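You operate a simulated robot arm through the tools that you are given. There is no shell and no other tool.

The job below is to be done with a simulated two-armed robot. You get a single attempt, and the scene is never put back.

TASK
Strip the filter rig and keep its loaded disc on the red mat.
Fine: open the rig vent valve first, gauge at nought, then the clamp; rig cup on the black mat.

It is judged by the outcome, as a careful person would: the job done as asked, and still so three seconds after it is handed in. It fails if anything else is knocked over, pushed out of place, dropped, spilled or broken.

THE ROBOT
Two 7-joint arms with two-finger parallel grippers on one trunk that stands fixed in place. Base frame: the origin is at the foot of the trunk, x ahead of it, y to its left, z up; the work surface is at about z = 0.86. Readings come in m, degrees, newtons and seconds.
The left shoulder is at [0.02, 0.113, 1.272], the right one opposite. With the tool pointing down near the work surface each hand reaches from about 0.16 to 0.6 m from the base axis, measured 20 degrees to its own side. Payload 1.57 kg a hand.
The TCP of each hand is the grasp point between the finger pads, 0.03 m short of the fingertips. In the tool frame z runs along the fingers and y along their closing line. Largest opening 0.08 m; finger width 0.017, thickness 0.012; the body of the gripper, 0.04 by 0.082 m, starts 0.08 m behind the TCP.
Orientation is told as [roll, pitch, yaw] about the base's x, y, z axes, in that order, counted from this pose: with the fingers straight down and closing along the base's y, the tool's x points along the base's -x, its y along +y and its z along -z.

THE INTERFACE
- The arms move only by the tool arm_command. It takes "left_commands", "right_commands" or both (then of equal length, played together; a hand with none holds still); each is a list of rows, each a list of 6 numbers: the shift along the base's x, y, z in units of 400 mm (1.0 is 400 mm), then the turn, a rotation vector about the base's x, y, z in units of 90 degrees (1.0 is 90 degrees). In form: [[tx, ty, tz, rx, ry, rz], ...]. A call has 1 to 20 rows; each row is the pose to reach, as a shift and turn from the pose commanded when the call began. "left_grip" and "right_grip" are, for a hand that has rows, the closure, from 0 (fully open) to 1 (shut), set as the call begins (left out, the last holds). A call with a number of a shift or a turn outside -1 to 1 is refused whole. A row lasts 0.2 s, in which the tool goes at most 0.05 m and 8.6 degrees; a call with a longer step from one row to the next is refused whole, and so is a gripper value outside its range. Where a pose cannot be reached the arm comes as near as it can. A force on the tool above 40 N (or 10 N above the force at the start of the call, whichever is more), or a blocked arm, ends the call early, and 0.2 s more pass. Each finger travels about 0.045 m/s and halts on what it meets, pressing with about 21 N; the grip force reading is that of the motor and also rises with nothing between the fingers. The clock runs only during rows and for 0.2 s after the last one: add rows that repeat a pose to give the fingers time. The reply holds the time, the measured pose of the TCP, the force on the tool along the base axes, the opening and the grip force, in the units named above and with some noise, with the torque about the TCP (base axes, N m) and any sound that the robot's microphone picked up.
- Cameras (640 x 400 px; columns grow to the right, rows downward): "scene" is now at [0.0965, 0.0178, 1.4027]; the picture's right is [0.19, -0.98, 0.00], its down [-0.53, -0.10, -0.84] and it looks along [0.83, 0.16, -0.54] (base axes); focal length 214 px, centre (320, 200). "left" rides on the left gripper at [0.072, 0.007, -0.122] in its tool frame; the picture's right is [-0.09, 1.00, 0.00], its down [-0.84, -0.08, -0.54] and it looks along [-0.54, -0.05, 0.84] (tool axes); focal length 238 px, centre (320, 200). "right" rides on the right gripper at [0.072, -0.007, -0.122] in its tool frame; the picture's right is [0.09, 1.00, 0.00], its down [-0.84, 0.08, -0.54] and it looks along [-0.54, 0.05, 0.84] (tool axes); focal length 238 px, centre (320, 200). There is no depth. A picture from a camera that has moved, and an enlarged one, comes with that camera's place and axes in the base frame and with its lens.
- grab_frame(camera): a new picture of that camera. It takes no simulated time.
- lift_body(by): slides the trunk up (or, below 0, down) by that many m; the arms and the scene camera ride with it, the base frame stays. It gives what a move gives, with no picture.
- aim_head(pan, tilt): turns the head with the scene camera to pan (to the left, within 80 degrees either way) and tilt (down, from -29 to 69), counted from straight ahead of the robot. It gives what a move gives.
- inspect(camera, box): a new picture of the part [left, top, right, bottom] of that camera's present view, enlarged. It takes no simulated time.
- close_job(): hands the job in; it is judged then, once.

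Nothing tells you positions but the pictures and the camera data. Unless the task says otherwise, let go and move clear before handing in.

The tools are called after "Emit:" as name(argument=value, ...) on one line, values as JSON. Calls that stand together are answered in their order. arm_command: Moves the arms, as the interface text tells. Its arguments: {"type":"object","properties":{"left_commands":{"type":"array","items":{"type":"array","items":{"type":"number"}}},"left_grip":{"type":"number"},"right_commands":{"type":"array","items":{"type":"array","items":{"type":"number"}}},"right_grip":{"type":"number"}},"required":[]} The other tools are called the same way: lift_body (by) slides the trunk up or down; aim_head (pan, tilt) turns the head that bears the scene camera; grab_frame (camera) takes a picture; inspect (camera, box) takes an enlarged picture of a part of a camera's view; close_job () hands the job in.

At the start:

```text
time: 0.0
left_tcp_pos: [0.4087, 0.2357, 1.2755]
left_ee_rot: [0.0, -0.1, -0.1]
left_ft_force: [0.1, 0.5, 0.7]
left_torque: [-0.01, -0.03, -0.03]
left_gripper_width: 0.08
left_grasp_force: 0.0
right_tcp_pos: [0.4548, -0.0826, 1.2906]
right_ee_rot: [0.0, 0.0, -0.1]
right_ft_force: [-0.1, 0.2, -0.3]
right_torque: [0.0, -0.01, -0.02]
right_gripper_width: 0.0799
right_grasp_force: 0.0
trunk travel left (down, up): [-0.325, 0.245]
head pan, tilt: [11.1, 32.4]
```

scene: 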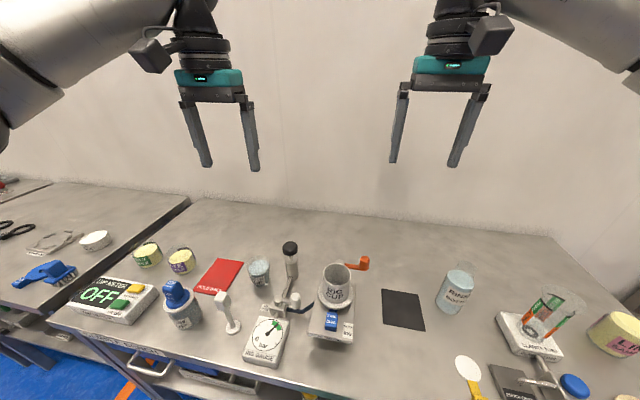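
right: 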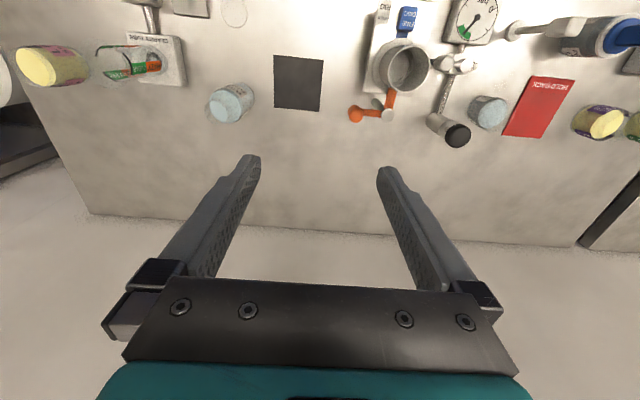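
left: 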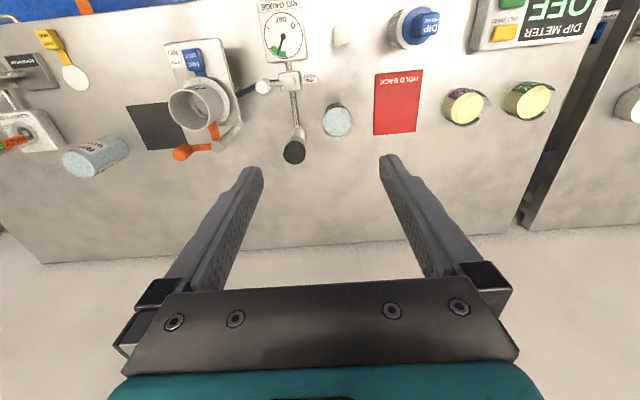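

I see a bench with a filter rig (cup, orange clamp lever, blue tab), a gauge with a valve, a red mat and a black mat. I'll look closer at each before moving.

Emit:
inspect(camera="scene", box=[230, 230, 390, 370])

Emit:
inspect(camera="left", box=[120, 0, 440, 200])

Emit:
inspect(camera="right", box=[260, 0, 580, 200])

Emit:
inspect(camera="scene", box=[60, 220, 260, 370])

Emit:
inspect(camera="scene", box=[400, 250, 640, 400])

```text
2.86 times, centred on (310, 300) of scene
camera zoom: at [0.0965, 0.0178, 1.4027], right [0.19, -0.98, 0.0], down [-0.53, -0.1, -0.84], along [0.83, 0.16, -0.54], focal length 613 px, centre (349, -86)
```

zoom: 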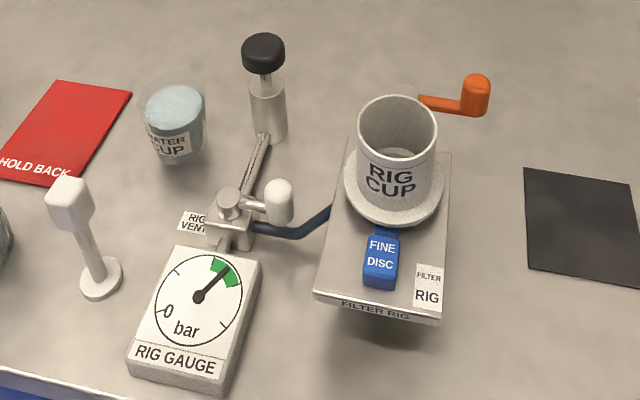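

```text
2.00 times, centred on (280, 100) of left
camera zoom: at [0.3362, 0.2433, 1.3977], right [0.09, 1.0, 0.0], down [0.84, -0.08, 0.54], along [0.54, -0.05, -0.84], focal length 477 px, centre (400, 400)
```

zoom: 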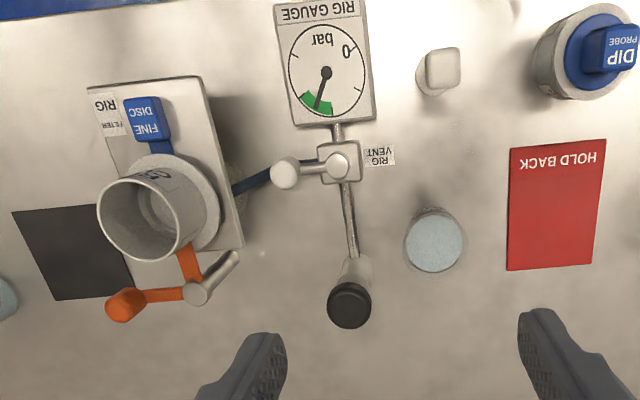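

```text
2.00 times, centred on (420, 100) of right
camera zoom: at [0.3828, -0.0887, 1.4114], right [-0.09, 1.0, 0.0], down [0.84, 0.08, 0.54], along [0.54, 0.05, -0.84], focal length 477 px, centre (120, 400)
```

zoom: 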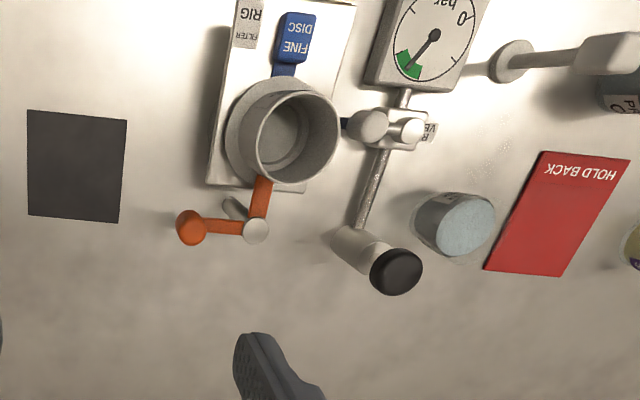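

```text
2.67 times, centred on (160, 295) of scene
camera zoom: at [0.0965, 0.0178, 1.4027], right [0.19, -0.98, 0.0], down [-0.53, -0.1, -0.84], along [0.83, 0.16, -0.54], focal length 572 px, centre (747, -53)
```

zoom: 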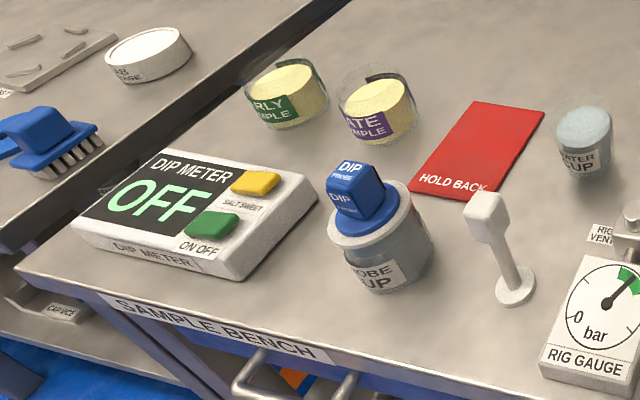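

```text
2.67 times, centred on (520, 325) of scene
camera zoom: at [0.0965, 0.0178, 1.4027], right [0.19, -0.98, 0.0], down [-0.53, -0.1, -0.84], along [0.83, 0.16, -0.54], focal length 572 px, centre (-213, -133)
```

zoom: 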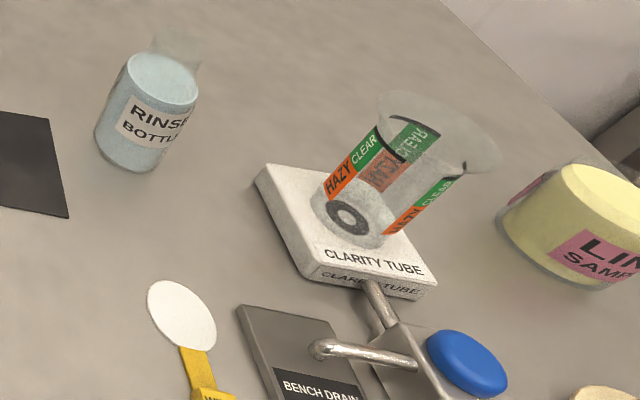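

The rig cup seems to sit at about (0.40, 0.04) with its clamp post behind it, and the vent lever is at about (0.385, 0.18). Before touching anything I'll zoom in on the valve, clamp and disc.

Emit:
inspect(camera="scene", box=[270, 280, 320, 320])

Emit:
inspect(camera="left", box=[240, 60, 320, 110])

Emit:
inspect(camera="right", box=[360, 0, 440, 130])

Emit:
inspect(camera="scene", box=[305, 250, 385, 350])

Emit:
inspect(camera="right", box=[430, 0, 490, 80])

```text
10.00 times, centred on (295, 300) of scene
camera zoom: at [0.0965, 0.0178, 1.4027], right [0.19, -0.98, 0.0], down [-0.53, -0.1, -0.84], along [0.83, 0.16, -0.54], focal length 2145 px, centre (570, -800)
```

zoom: 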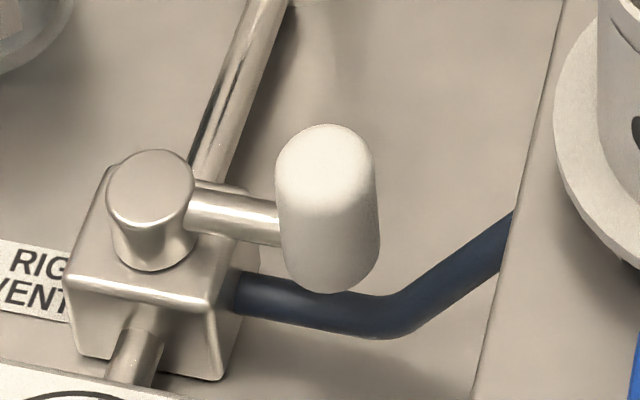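

```text
8.00 times, centred on (280, 85) of left
camera zoom: at [0.3362, 0.2433, 1.3977], right [0.09, 1.0, 0.0], down [0.84, -0.08, 0.54], along [0.54, -0.05, -0.84], focal length 1907 px, centre (640, 1120)
```

zoom: 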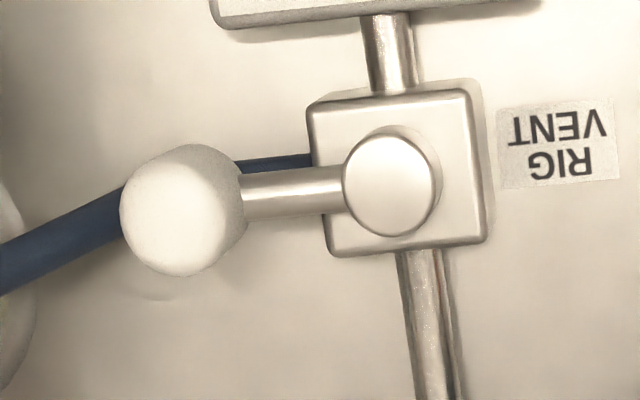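

```text
3.08 times, centred on (400, 65) of right
camera zoom: at [0.3828, -0.0887, 1.4114], right [-0.09, 1.0, 0.0], down [0.84, 0.08, 0.54], along [0.54, 0.05, -0.84], focal length 733 px, centre (74, 615)
```

zoom: 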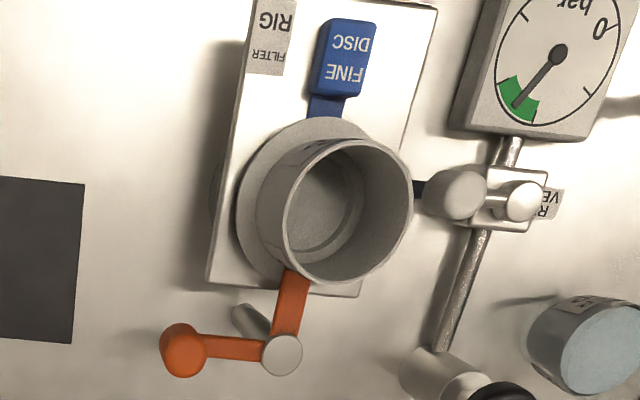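

```text
4.00 times, centred on (345, 300) of scene
camera zoom: at [0.0965, 0.0178, 1.4027], right [0.19, -0.98, 0.0], down [-0.53, -0.1, -0.84], along [0.83, 0.16, -0.54], focal length 858 px, centre (220, -200)
```

zoom: 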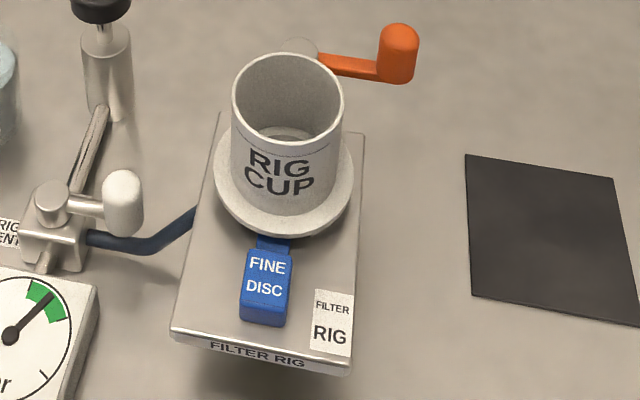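

```text
5.00 times, centred on (460, 40) of right
camera zoom: at [0.3828, -0.0887, 1.4114], right [-0.09, 1.0, 0.0], down [0.84, 0.08, 0.54], along [0.54, 0.05, -0.84], focal length 1192 px, centre (-380, 1000)
```

zoom: 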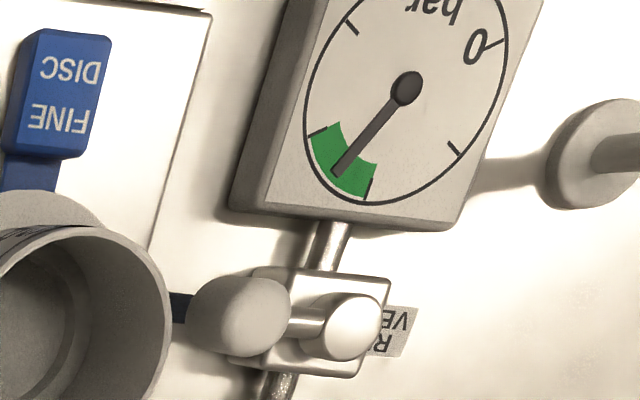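

The vent lever now points at the rig (−y), across the pipe, so it is closed and the gauge sits in the green. I'll bring the left hand above the vent knob, turned so its fingers straddle the knob along x.

Emit:
arm_command(left_commands=[[-0.0039, -0.021, -0.047, 0, 0, -0.0833], [-0.0078, -0.042, -0.094, 0, 0, -0.1667], [-0.0117, -0.063, -0.141, 0, 0, -0.25], [-0.0156, -0.0839, -0.1879, 0, 0, -0.3333], [-0.0195, -0.1049, -0.2349, 0, 0, -0.4167], [-0.0234, -0.1259, -0.2819, 0, 0, -0.5], [-0.0273, -0.1469, -0.3289, 0, 0, -0.5833], [-0.0312, -0.1679, -0.3759, 0, 0, -0.6667], [-0.0351, -0.1889, -0.4229, 0, 0, -0.75], [-0.039, -0.2098, -0.4698, 0, 0, -0.8333], [-0.0429, -0.2308, -0.5168, 0, 0, -0.9167], [-0.0468, -0.2518, -0.5638, 0, 0, -1.0]], left_grip=0.3)

Emit:
grab_frame(camera="left")

Emit:
grab_frame(camera="scene")

Emit:
grab_frame(camera="right")

```text
time: 2.6
left_tcp_pos: [0.3894, 0.1367, 1.0482]
left_ee_rot: [0.1, 0.0, -90.1]
left_ft_force: [0.2, 0.0, 0.2]
left_torque: [0.05, 0.0, 0.02]
left_gripper_width: 0.0562
left_grasp_force: 0.0
right_tcp_pos: [0.4542, -0.0832, 1.2913]
right_ee_rot: [0.0, 0.0, 0.0]
right_ft_force: [-0.2, -0.2, 0.3]
right_torque: [0.02, -0.03, -0.03]
right_gripper_width: 0.0798
right_grasp_force: 0.1
trunk travel left (down, up): [-0.325, 0.245]
head pan, tilt: [11.1, 32.4]
```

```text
taken
camera left: at [0.396, 0.2084, 1.1703], right [1.0, -0.09, 0.0], down [-0.08, -0.84, 0.54], along [-0.05, -0.54, -0.84], focal length 238 px, centre (320, 200)
```

left: 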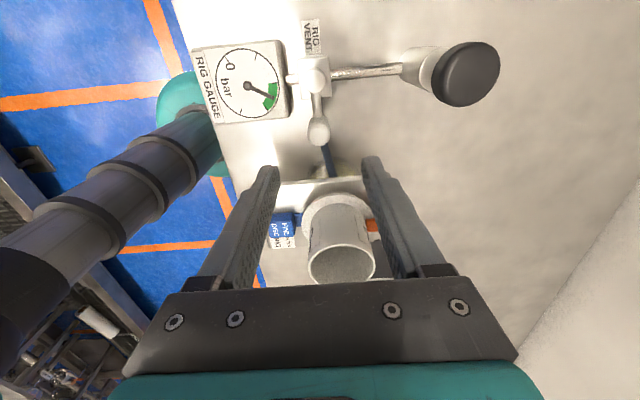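

```text
taken
camera scene: at [0.0966, 0.0177, 1.4027], right [0.19, -0.98, 0.0], down [-0.53, -0.1, -0.84], along [0.83, 0.16, -0.54], focal length 214 px, centre (320, 200)
```

scene: 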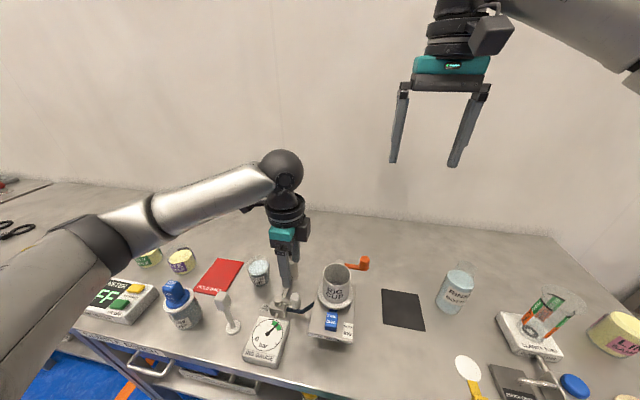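

```text
taken
camera right: at [0.3828, -0.0887, 1.4114], right [-0.09, 1.0, 0.0], down [0.84, 0.08, 0.54], along [0.54, 0.05, -0.84], focal length 238 px, centre (320, 200)
```

right: 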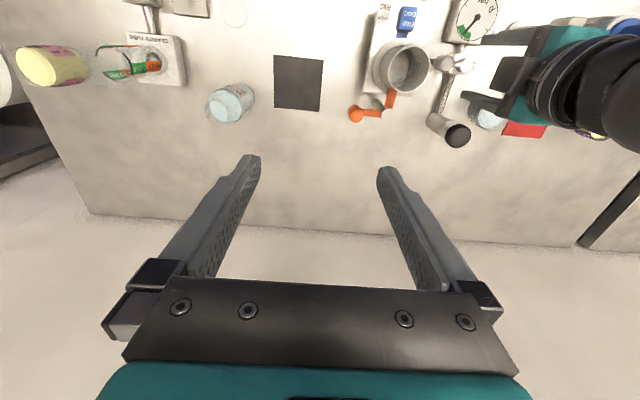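

The left camera puts the knob at (0.389, 0.136), straight below the hand. I'll go down so the fingertips flank the knob, staying above the hose.

Emit:
arm_command(left_commands=[[-0.001, -0.001, -0.05, 0, 0, 0], [-0.001, -0.0015, -0.1, 0, 0, 0], [-0.002, -0.0015, -0.15, 0, 0, 0], [-0.002, -0.002, -0.2, 0, 0, 0], [-0.002, -0.002, -0.24, 0, 0, 0], [-0.002, -0.002, -0.275, 0, 0, 0]], left_grip=0.3)

Emit:
inspect(camera="scene", box=[250, 250, 350, 350])

Emit:
grab_frame(camera="left")

Emit:
inspect(camera="right", box=[400, 0, 500, 100])

```text
time: 4.0
left_tcp_pos: [0.3902, 0.1342, 0.9389]
left_ee_rot: [0.0, 0.0, -89.9]
left_ft_force: [0.2, -1.0, -0.7]
left_torque: [0.01, -0.01, 0.02]
left_gripper_width: 0.0562
left_grasp_force: 0.0
right_tcp_pos: [0.4554, -0.0833, 1.2901]
right_ee_rot: [0.0, 0.0, -0.1]
right_ft_force: [1.1, 0.1, 0.9]
right_torque: [0.01, -0.03, -0.01]
right_gripper_width: 0.08
right_grasp_force: 0.1
trunk travel left (down, up): [-0.325, 0.245]
head pan, tilt: [11.1, 32.4]
```

```text
4.00 times, centred on (300, 300) of scene
camera zoom: at [0.0966, 0.0178, 1.4027], right [0.19, -0.98, 0.0], down [-0.53, -0.1, -0.84], along [0.83, 0.16, -0.54], focal length 858 px, centre (400, -200)
```

zoom: 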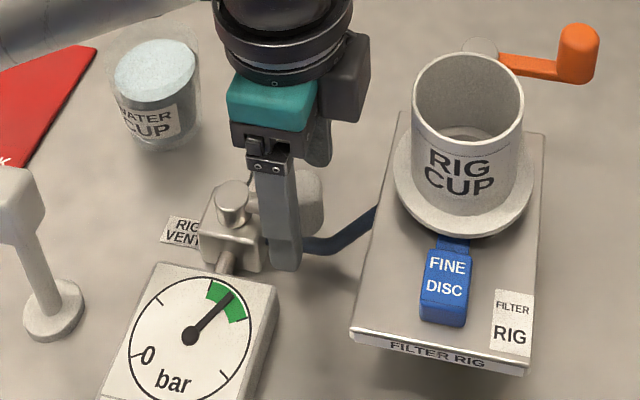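

```text
taken
camera left: at [0.3964, 0.2068, 1.0614], right [1.0, -0.09, 0.0], down [-0.08, -0.84, 0.54], along [-0.05, -0.54, -0.84], focal length 238 px, centre (320, 200)
```

left: 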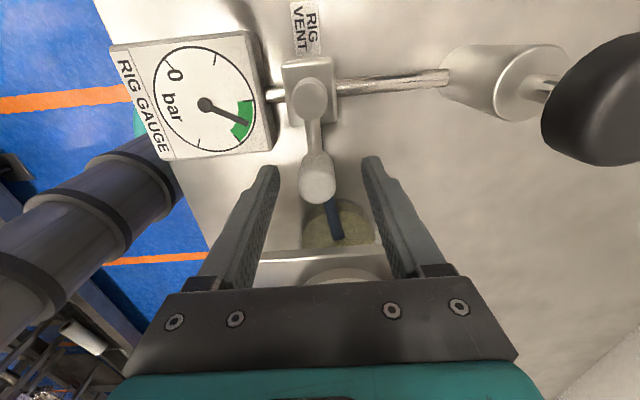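

```text
4.00 times, centred on (450, 50) of right
camera zoom: at [0.3828, -0.0887, 1.4114], right [-0.09, 1.0, 0.0], down [0.84, 0.08, 0.54], along [0.54, 0.05, -0.84], focal length 953 px, centre (-200, 800)
```

zoom: 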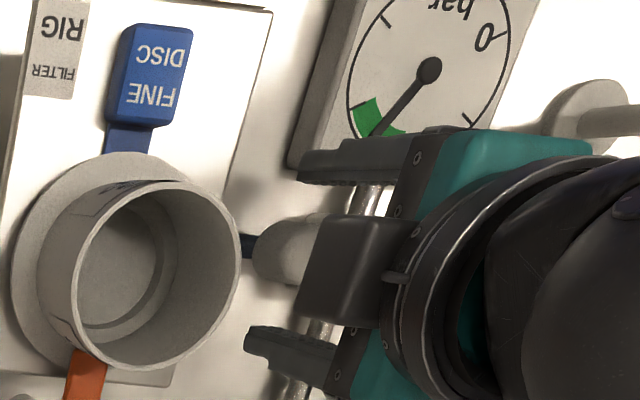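

The fingers straddle the knob with nothing touching. I'll narrow them around it and try a small turn (10–20°) toward +x, the freer side, while watching force and gauge.

Emit:
arm_command(left_commands=[[0, 0, 0, 0, 0, 0], [0, 0, 0, 0, 0, 0], [0.0101, 0.0009, 0, 0, 0, 0.0556], [0.0201, 0.0027, 0, 0, 0, 0.1111], [0.0298, 0.0054, 0, 0, 0, 0.1667], [0.0394, 0.0089, 0, 0, 0, 0.2222]], left_grip=0.6)

Emit:
grab_frame(camera="left")

Emit:
inspect(camera="scene", box=[250, 250, 350, 350])

```text
time: 5.4
left_tcp_pos: [0.4053, 0.1386, 0.9396]
left_ee_rot: [0.0, 0.1, -69.9]
left_ft_force: [-1.0, 0.1, 0.4]
left_torque: [-0.03, 0.0, 0.0]
left_gripper_width: 0.0323
left_grasp_force: 0.2
right_tcp_pos: [0.4549, -0.0827, 1.2906]
right_ee_rot: [-0.1, -0.1, 0.1]
right_ft_force: [0.0, 0.3, 0.4]
right_torque: [-0.02, -0.02, 0.02]
right_gripper_width: 0.0798
right_grasp_force: 0.2
trunk travel left (down, up): [-0.325, 0.245]
head pan, tilt: [11.1, 32.4]
```

```text
taken
camera left: at [0.3868, 0.2081, 1.062], right [0.97, 0.26, 0.0], down [0.22, -0.81, 0.54], along [0.14, -0.52, -0.84], focal length 238 px, centre (320, 200)
```

left: 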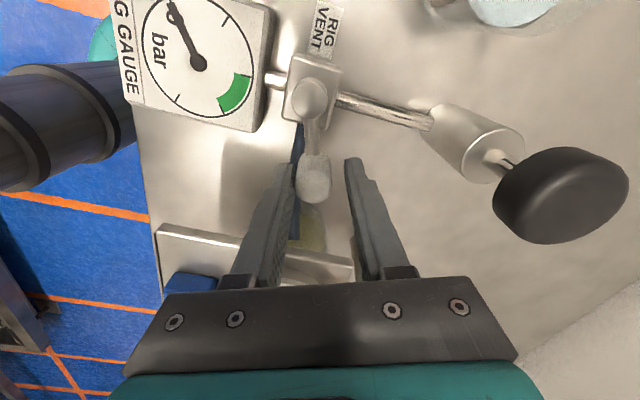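

```text
4.00 times, centred on (300, 300) of scene
camera zoom: at [0.0965, 0.0177, 1.4027], right [0.19, -0.98, 0.0], down [-0.53, -0.1, -0.84], along [0.83, 0.16, -0.54], focal length 858 px, centre (400, -200)
```

zoom: 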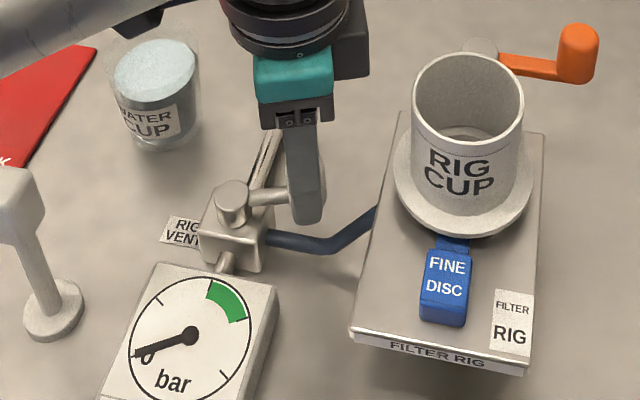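

The gauge has dropped to 0 and there is almost no force, so this is the opening direction. I'll follow the arc so the valve is properly open.

Emit:
arm_command(left_commands=[[0.0127, 0.0063, 0, 0, 0, 0.0778], [0.0246, 0.014, 0, 0, 0, 0.1556], [0.0354, 0.0232, 0, 0, 0, 0.2333], [0.045, 0.0336, 0, 0, 0, 0.3111], [0.0533, 0.0451, 0, 0, 0, 0.3889]])

Emit:
grab_frame(camera="left")

Emit:
inspect(camera="scene", box=[250, 250, 350, 350])

```text
time: 6.6
left_tcp_pos: [0.4258, 0.1561, 0.9397]
left_ee_rot: [0.0, 0.1, -34.8]
left_ft_force: [-1.1, -0.9, 0.0]
left_torque: [0.02, 0.04, 0.02]
left_gripper_width: 0.0322
left_grasp_force: 0.5
right_tcp_pos: [0.4556, -0.0836, 1.2895]
right_ee_rot: [0.0, 0.0, 0.0]
right_ft_force: [-0.6, 0.6, -0.4]
right_torque: [-0.01, -0.02, 0.0]
right_gripper_width: 0.0801
right_grasp_force: 0.1
trunk travel left (down, up): [-0.325, 0.245]
head pan, tilt: [11.1, 32.4]
```

```text
taken
camera left: at [0.3707, 0.2028, 1.0624], right [0.64, 0.76, 0.0], down [0.64, -0.54, 0.54], along [0.41, -0.35, -0.84], focal length 238 px, centre (320, 200)
```

left: 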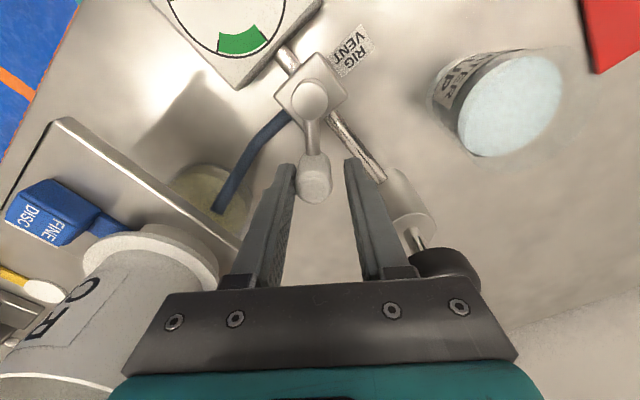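

```text
4.00 times, centred on (300, 300) of scene
camera zoom: at [0.0966, 0.0178, 1.4027], right [0.19, -0.98, 0.0], down [-0.53, -0.1, -0.84], along [0.83, 0.16, -0.54], focal length 858 px, centre (400, -200)
```

zoom: 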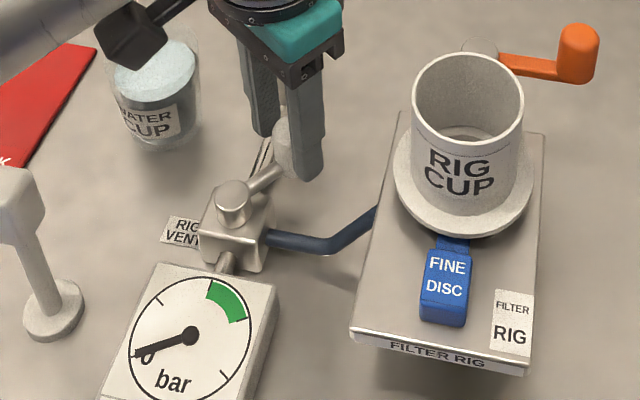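

The valve keeps turning freely and the gauge stays at 0. The pump knob at (0.499, 0.18) stays clear of the hand, so I'll finish the quarter turn.

Emit:
arm_command(left_commands=[[0.0068, 0.0125, 0, 0, 0, 0.0778], [0.0121, 0.0256, 0, 0, 0, 0.1556], [0.0157, 0.0393, 0, 0, 0, 0.2333], [0.0176, 0.0534, 0, 0, 0, 0.3111], [0.0178, 0.0676, 0, 0, 0, 0.3889]])

Emit:
grab_frame(camera="left")

Emit:
inspect(camera="scene", box=[250, 250, 350, 350])

```text
time: 7.8
left_tcp_pos: [0.4304, 0.1766, 0.9398]
left_ee_rot: [-0.6, 0.4, -0.4]
left_ft_force: [-11.2, -30.0, -4.9]
left_torque: [0.05, 0.04, -0.37]
left_gripper_width: 0.0577
left_grasp_force: 15.0
right_tcp_pos: [0.4532, -0.0874, 1.2899]
right_ee_rot: [0.2, 0.1, 0.0]
right_ft_force: [0.0, -0.6, 0.0]
right_torque: [0.01, -0.02, 0.02]
right_gripper_width: 0.08
right_grasp_force: 0.0
trunk travel left (down, up): [-0.325, 0.245]
head pan, tilt: [11.1, 32.4]
```

```text
taken
camera left: at [0.3584, 0.1843, 1.0639], right [0.1, 0.99, -0.01], down [0.84, -0.08, 0.54], along [0.53, -0.06, -0.84], focal length 238 px, centre (320, 200)
```

left: 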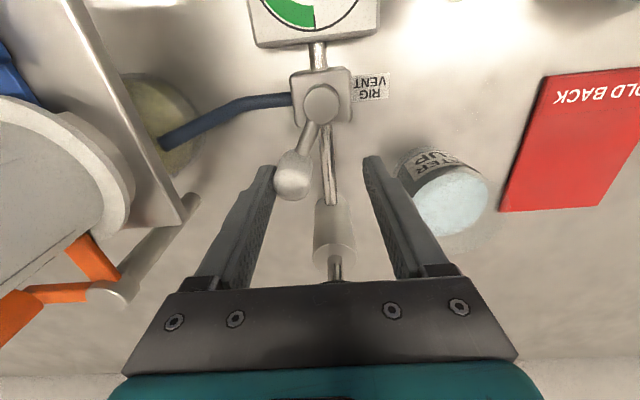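

```text
4.00 times, centred on (300, 300) of scene
camera zoom: at [0.0956, 0.0139, 1.4027], right [0.19, -0.98, 0.0], down [-0.52, -0.1, -0.85], along [0.83, 0.16, -0.53], focal length 858 px, centre (400, -200)
```

zoom: 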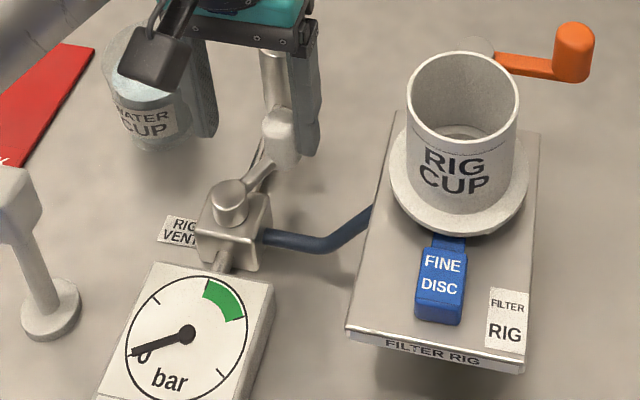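

The valve has met its end stop at about 70°, fully open with the gauge at 0, and my hand pressed on a little too far. I'll ease back at once to unload, then open and lift clear.

Emit:
arm_command(left_commands=[[-0.0005, -0.0142, 0, 0, 0, -0.0778], [-0.0026, -0.0285, 0, 0, 0, -0.1556], [-0.0057, -0.042, 0, 0, 0, -0.2333]], left_grip=0.6)

Emit:
grab_frame(camera="left")

Emit:
inspect(camera="scene", box=[250, 250, 350, 350])

```text
time: 8.6
left_tcp_pos: [0.4319, 0.1653, 0.9424]
left_ee_rot: [0.1, -0.2, -20.9]
left_ft_force: [-1.3, -11.6, 2.8]
left_torque: [-0.42, 0.01, 0.09]
left_gripper_width: 0.0421
left_grasp_force: 5.9
right_tcp_pos: [0.4543, -0.0841, 1.2909]
right_ee_rot: [0.1, 0.0, 0.0]
right_ft_force: [-0.8, 0.0, -0.2]
right_torque: [0.03, 0.01, -0.04]
right_gripper_width: 0.08
right_grasp_force: 0.1
trunk travel left (down, up): [-0.325, 0.245]
head pan, tilt: [11.1, 32.4]
```

```text
taken
camera left: at [0.3669, 0.1978, 1.0639], right [0.44, 0.9, 0.0], down [0.75, -0.37, 0.54], along [0.49, -0.24, -0.84], focal length 238 px, centre (320, 200)
```

left: 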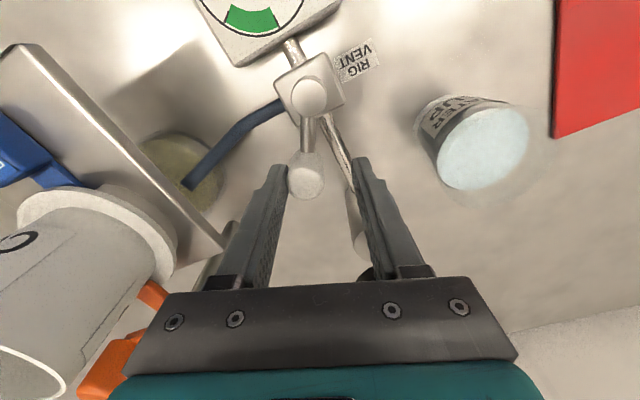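

```text
4.00 times, centred on (300, 300) of scene
camera zoom: at [0.0962, 0.0163, 1.4028], right [0.19, -0.98, 0.0], down [-0.52, -0.1, -0.84], along [0.83, 0.16, -0.53], focal length 858 px, centre (400, -200)
```

zoom: 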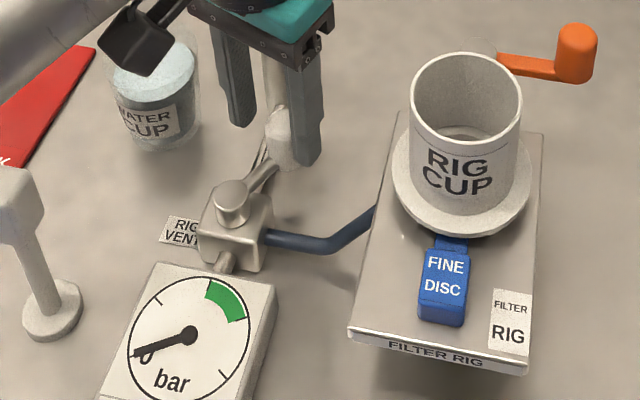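

There's still about 11 N on the inner finger, so I'll open the fingers and back off a little more before lifting.

Emit:
arm_command(left_commands=[[-0.004, -0.013, 0, 0, 0, -0.0778], [-0.004, -0.013, 0, 0, 0, -0.0778], [-0.004, -0.013, 0, 0, 0, -0.0778]], left_grip=0.25)

Emit:
grab_frame(camera="left")

Emit:
inspect(camera="scene", box=[250, 250, 350, 350])

```text
time: 9.4
left_tcp_pos: [0.4291, 0.1595, 0.9387]
left_ee_rot: [0.0, 0.0, -28.1]
left_ft_force: [0.3, 0.4, -0.6]
left_torque: [0.03, -0.01, 0.01]
left_gripper_width: 0.06
left_grasp_force: 0.1
right_tcp_pos: [0.455, -0.0839, 1.2902]
right_ee_rot: [0.1, 0.0, 0.0]
right_ft_force: [0.2, 0.6, 0.8]
right_torque: [0.02, 0.01, -0.03]
right_gripper_width: 0.08
right_grasp_force: 0.0
trunk travel left (down, up): [-0.325, 0.245]
head pan, tilt: [11.1, 32.4]
```

```text
taken
camera left: at [0.3688, 0.2002, 1.0623], right [0.55, 0.84, 0.0], down [0.7, -0.46, 0.54], along [0.45, -0.3, -0.84], focal length 238 px, centre (320, 200)
```

left: 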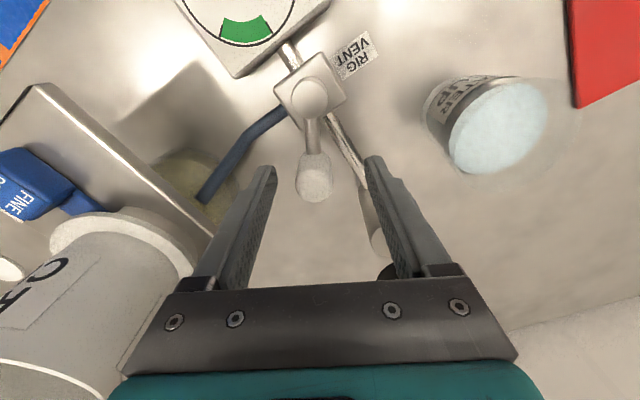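

```text
4.00 times, centred on (300, 300) of scene
camera zoom: at [0.0965, 0.0175, 1.4027], right [0.19, -0.98, 0.0], down [-0.53, -0.1, -0.84], along [0.83, 0.16, -0.54], focal length 858 px, centre (400, -200)
```

zoom: 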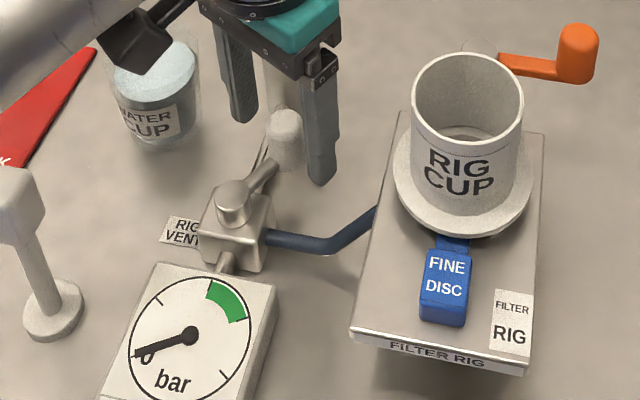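

The force is back to zero, the lever stays open and the gauge reads 0. I'll lift the left hand straight up and park it to the left.

Emit:
arm_command(left_commands=[[0, 0, 0.08, 0, 0, 0], [0, 0, 0.17, 0, 0, 0], [0, 0, 0.26, 0, 0, 0], [0, 0.03, 0.34, 0, 0, 0.05], [-0.03, 0.1, 0.4, 0, 0, 0.1], [-0.07, 0.18, 0.44, 0, 0, 0.17], [-0.11, 0.25, 0.48, 0, 0, 0.24], [-0.14, 0.3, 0.5, 0, 0, 0.3111], [-0.17, 0.35, 0.53, 0, 0, 0.3111]], left_grip=0.0)

Emit:
grab_frame(camera="scene")

Emit:
grab_frame(camera="left")

Emit:
inspect(camera="scene", box=[250, 250, 350, 350])

```text
time: 11.4
left_tcp_pos: [0.3608, 0.3027, 1.152]
left_ee_rot: [-0.2, 0.0, 0.1]
left_ft_force: [-0.5, -0.2, 1.0]
left_torque: [0.02, 0.0, 0.01]
left_gripper_width: 0.0802
left_grasp_force: 0.1
right_tcp_pos: [0.454, -0.0838, 1.2905]
right_ee_rot: [0.1, 0.0, 0.0]
right_ft_force: [-0.2, 0.6, 0.1]
right_torque: [0.0, 0.03, 0.01]
right_gripper_width: 0.08
right_grasp_force: 0.1
trunk travel left (down, up): [-0.325, 0.245]
head pan, tilt: [11.1, 32.4]
```

```text
taken
camera scene: at [0.096, 0.018, 1.4027], right [0.19, -0.98, 0.0], down [-0.52, -0.1, -0.84], along [0.83, 0.16, -0.53], focal length 214 px, centre (320, 200)
```

scene: 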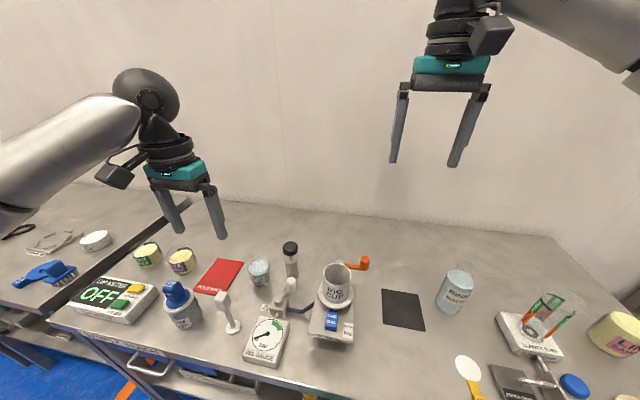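

```text
taken
camera left: at [0.2881, 0.3083, 1.2748], right [0.09, 1.0, 0.0], down [0.84, -0.08, 0.54], along [0.54, -0.05, -0.84], focal length 238 px, centre (320, 200)
```

left: 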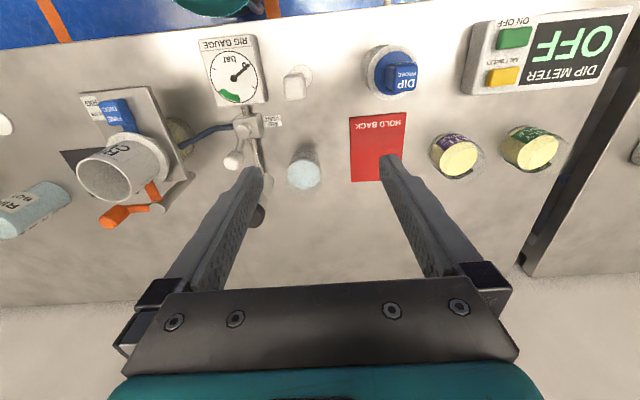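

```text
4.00 times, centred on (300, 300) of scene
camera zoom: at [0.096, 0.018, 1.4027], right [0.19, -0.98, 0.0], down [-0.52, -0.1, -0.84], along [0.83, 0.16, -0.53], focal length 858 px, centre (400, -200)
```

zoom: 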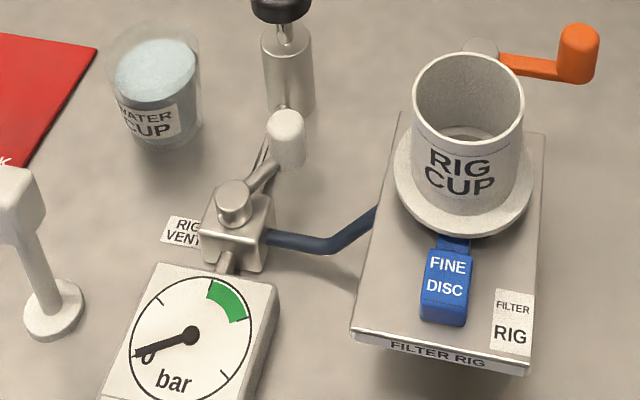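

The vent is open and the gauge is at 0. Next I'll study the clamp closely from two angles before touching it.

Emit:
inspect(camera="right", box=[335, 70, 415, 130])

Emit:
inspect(camera="left", box=[60, 80, 200, 240])

Emit:
inspect(camera="scene", box=[315, 250, 375, 300])

```text
6.67 times, centred on (375, 100) of right
camera zoom: at [0.3822, -0.0884, 1.4116], right [-0.09, 1.0, 0.0], down [0.84, 0.08, 0.54], along [0.54, 0.05, -0.84], focal length 1589 px, centre (-47, 867)
```

zoom: 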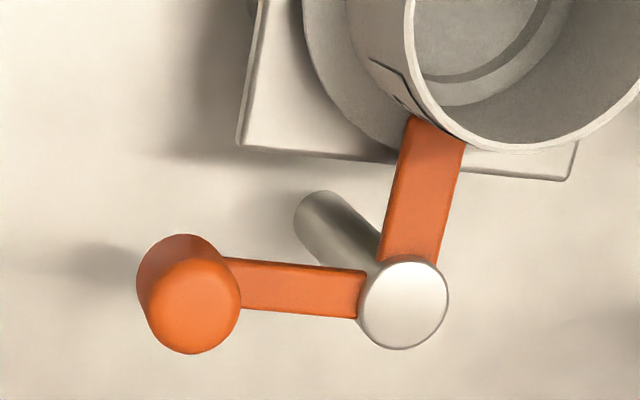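

```text
2.50 times, centred on (130, 160) of left
camera zoom: at [0.2881, 0.3083, 1.2748], right [0.09, 1.0, 0.0], down [0.84, -0.08, 0.54], along [0.54, -0.05, -0.84], focal length 596 px, centre (795, 300)
```

zoom: 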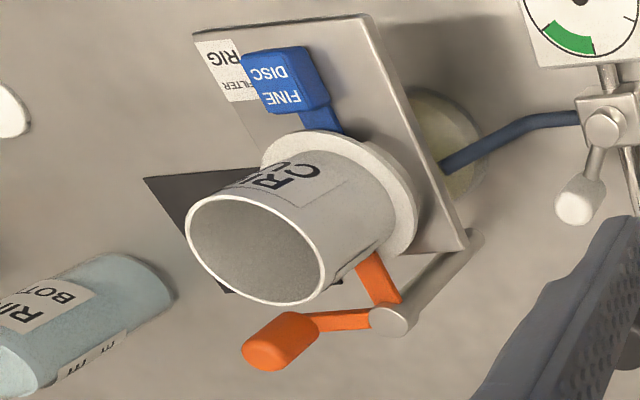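

```text
8.00 times, centred on (345, 275) of scene
camera zoom: at [0.096, 0.018, 1.4027], right [0.19, -0.98, 0.0], down [-0.52, -0.1, -0.84], along [0.83, 0.16, -0.53], focal length 1716 px, centre (120, -400)
```

zoom: 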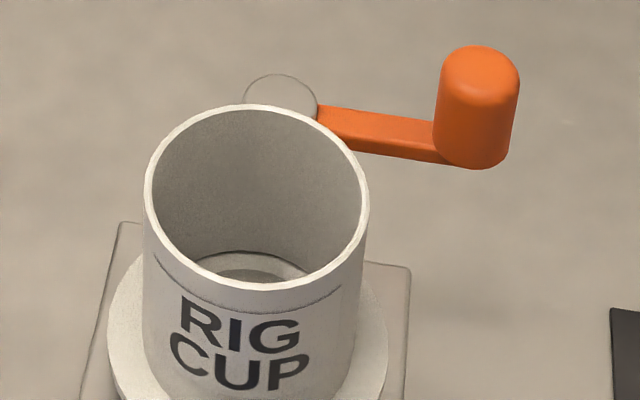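

The clamp looks like a bell-crank on a vertical post at (0.4745, 0.042), with its finger on the cup flange and its knob at (0.474, −0.020). Swinging the knob away (+x) frees the flange. I'll close the right gripper and set it just in front of the knob.

Emit:
arm_command(right_commands=[[-0.007, 0.025, -0.08, 0, 0, 0], [-0.014, 0.05, -0.16, 0, 0, 0], [-0.021, 0.075, -0.24, 0, 0, 0], [-0.028, 0.1, -0.32, 0, 0, 0], [-0.036, 0.125, -0.4, 0, 0, 0], [-0.0425, 0.15, -0.47, 0, 0, 0], [-0.0425, 0.15, -0.5, 0, 0, 0]], right_grip=1.0)

Emit:
grab_frame(camera="right")

Emit:
inspect(camera="scene", box=[290, 200, 420, 330])

Emit:
inspect(camera="left", box=[60, 80, 200, 240])

```text
time: 13.0
left_tcp_pos: [0.3608, 0.2994, 1.1509]
left_ee_rot: [-0.1, 0.0, 0.0]
left_ft_force: [-0.4, 1.0, -0.1]
left_torque: [-0.01, -0.03, 0.0]
left_gripper_width: 0.0801
left_grasp_force: 0.1
right_tcp_pos: [0.4363, -0.0231, 1.0896]
right_ee_rot: [0.0, 0.0, -0.1]
right_ft_force: [-0.3, -0.4, -0.9]
right_torque: [-0.01, 0.03, 0.02]
right_gripper_width: 0.0
right_grasp_force: 20.4
trunk travel left (down, up): [-0.325, 0.245]
head pan, tilt: [11.1, 32.4]
```

```text
taken
camera right: at [0.3651, -0.0287, 1.2114], right [-0.09, 1.0, 0.0], down [0.84, 0.08, 0.54], along [0.54, 0.05, -0.84], focal length 238 px, centre (320, 200)
```

right: 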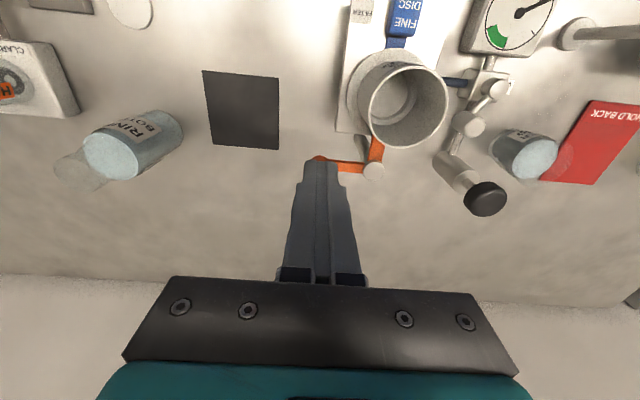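

```text
3.08 times, centred on (355, 265) of scene
camera zoom: at [0.0965, 0.0177, 1.4027], right [0.19, -0.98, 0.0], down [-0.53, -0.1, -0.84], along [0.83, 0.16, -0.54], focal length 660 px, centre (212, 0)
```

zoom: 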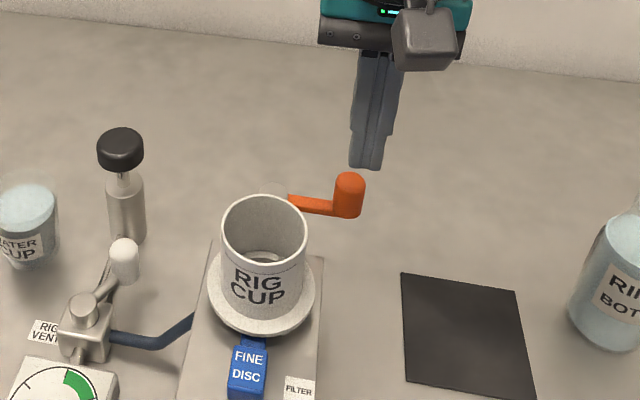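

```text
2.50 times, centred on (130, 160) of left
camera zoom: at [0.2888, 0.308, 1.2745], right [0.09, 1.0, 0.0], down [0.84, -0.08, 0.54], along [0.54, -0.05, -0.84], focal length 596 px, centre (795, 300)
```

zoom: 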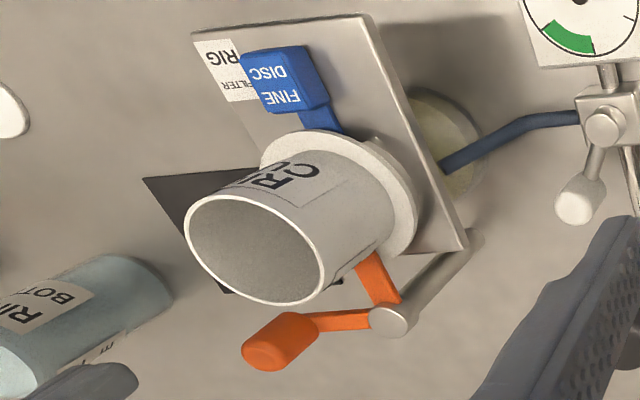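

The closed fingertips are about 16 mm in front of the knob. I'll go down to knob height and check the alignment before pushing.

Emit:
arm_command(right_commands=[[0, 0, -0.06, 0, 0, 0], [0, 0, -0.12, 0, 0, 0], [0, 0.003, -0.17, 0, 0, 0], [0, 0.006, -0.204, 0, 0, 0]])

Emit:
inspect(camera="scene", box=[290, 200, 420, 330])

Emit:
inspect(camera="left", box=[60, 80, 200, 240])

Emit:
grab_frame(camera="right")

```text
time: 14.0
left_tcp_pos: [0.362, 0.3016, 1.1522]
left_ee_rot: [0.0, 0.0, 0.0]
left_ft_force: [-0.4, 0.7, 0.3]
left_torque: [0.0, 0.01, 0.01]
left_gripper_width: 0.0799
left_grasp_force: 0.0
right_tcp_pos: [0.4366, -0.0229, 1.0073]
right_ee_rot: [0.0, 0.0, -0.1]
right_ft_force: [0.4, -0.1, -0.2]
right_torque: [0.02, -0.01, -0.01]
right_gripper_width: 0.0001
right_grasp_force: 20.8
trunk travel left (down, up): [-0.325, 0.245]
head pan, tilt: [11.1, 32.4]
```

```text
3.08 times, centred on (355, 265) of scene
camera zoom: at [0.0966, 0.0177, 1.4027], right [0.19, -0.98, 0.0], down [-0.53, -0.1, -0.84], along [0.83, 0.16, -0.54], focal length 660 px, centre (212, 0)
```

zoom: 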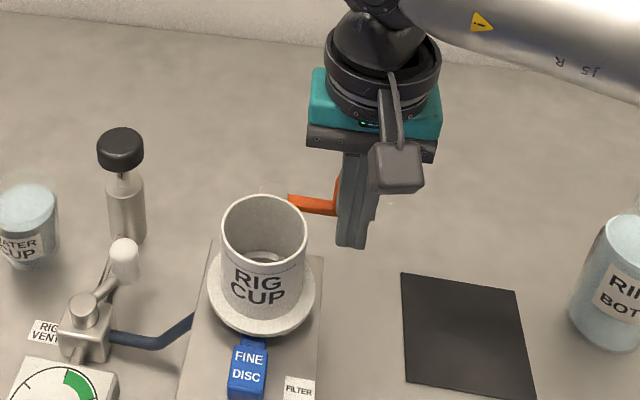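

```text
2.50 times, centred on (130, 160) of left
camera zoom: at [0.2888, 0.308, 1.2745], right [0.09, 1.0, 0.0], down [0.84, -0.08, 0.54], along [0.54, -0.05, -0.84], focal length 596 px, centre (795, 300)
```

zoom: 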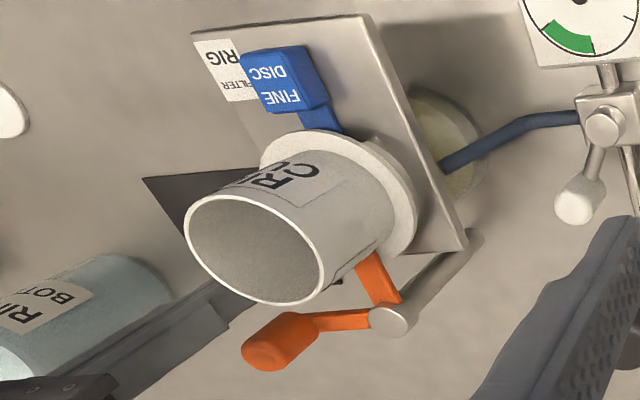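

```text
taken
camera right: at [0.3645, -0.028, 1.1286], right [-0.09, 1.0, 0.0], down [0.84, 0.08, 0.54], along [0.54, 0.05, -0.84], focal length 238 px, centre (320, 200)
```

right: 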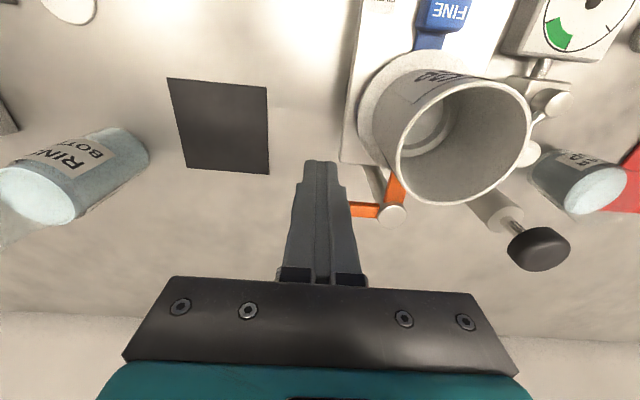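

The fingertips are aligned with the knob. I'll push gently toward +x, turning with the lever, to about 20°.

Emit:
arm_command(right_commands=[[0.0205, 0.0036, 0, 0, 0, 0], [0.041, 0.0073, 0, 0, 0, 0], [0.0605, 0.002, 0, 0, 0, 0.0778], [0.08, -0.0013, 0, 0, 0, 0.1556], [0.1, -0.0018, 0, 0, 0, 0.2333]])

Emit:
inspect(camera="left", box=[60, 80, 200, 240])

Emit:
inspect(camera="scene", box=[290, 200, 420, 330])

Emit:
grab_frame(camera="right")

```text
time: 15.2
left_tcp_pos: [0.36, 0.3002, 1.1523]
left_ee_rot: [-0.1, 0.0, -0.1]
left_ft_force: [0.1, 0.5, 0.6]
left_torque: [0.02, 0.01, 0.03]
left_gripper_width: 0.08
left_grasp_force: 0.1
right_tcp_pos: [0.4779, -0.0216, 1.0079]
right_ee_rot: [0.0, 0.0, 21.2]
right_ft_force: [-0.6, 1.2, 0.2]
right_torque: [0.0, 0.02, 0.0]
right_gripper_width: 0.0
right_grasp_force: 21.0
trunk travel left (down, up): [-0.325, 0.245]
head pan, tilt: [11.1, 32.4]
```

```text
2.50 times, centred on (130, 160) of left
camera zoom: at [0.2888, 0.3082, 1.2744], right [0.09, 1.0, 0.0], down [0.84, -0.08, 0.54], along [0.54, -0.05, -0.84], focal length 596 px, centre (795, 300)
```

zoom: 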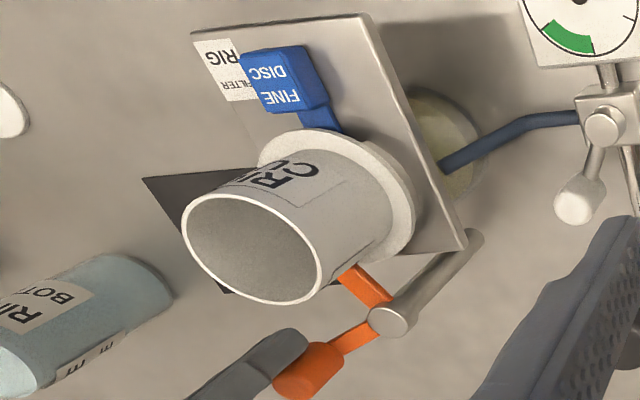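

```text
3.08 times, centred on (355, 265) of scene
camera zoom: at [0.0966, 0.0179, 1.4027], right [0.19, -0.98, 0.0], down [-0.53, -0.1, -0.84], along [0.83, 0.16, -0.54], focal length 660 px, centre (212, 0)
```

zoom: 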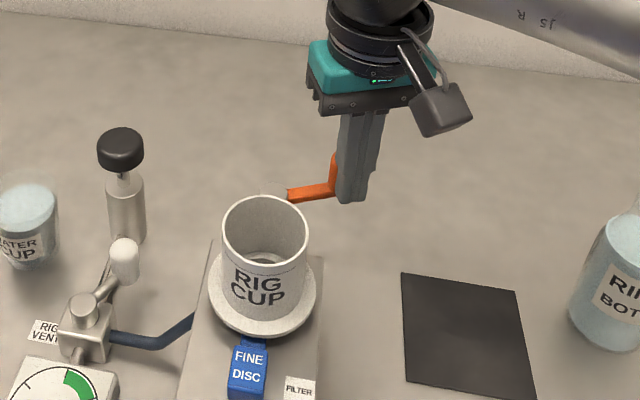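

```text
taken
camera right: at [0.4139, -0.0523, 1.1299], right [-0.45, 0.9, 0.0], down [0.75, 0.37, 0.54], along [0.49, 0.24, -0.84], focal length 238 px, centre (320, 200)
```

right: 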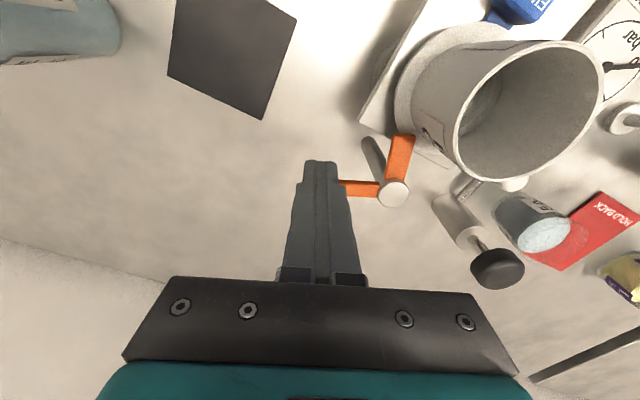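

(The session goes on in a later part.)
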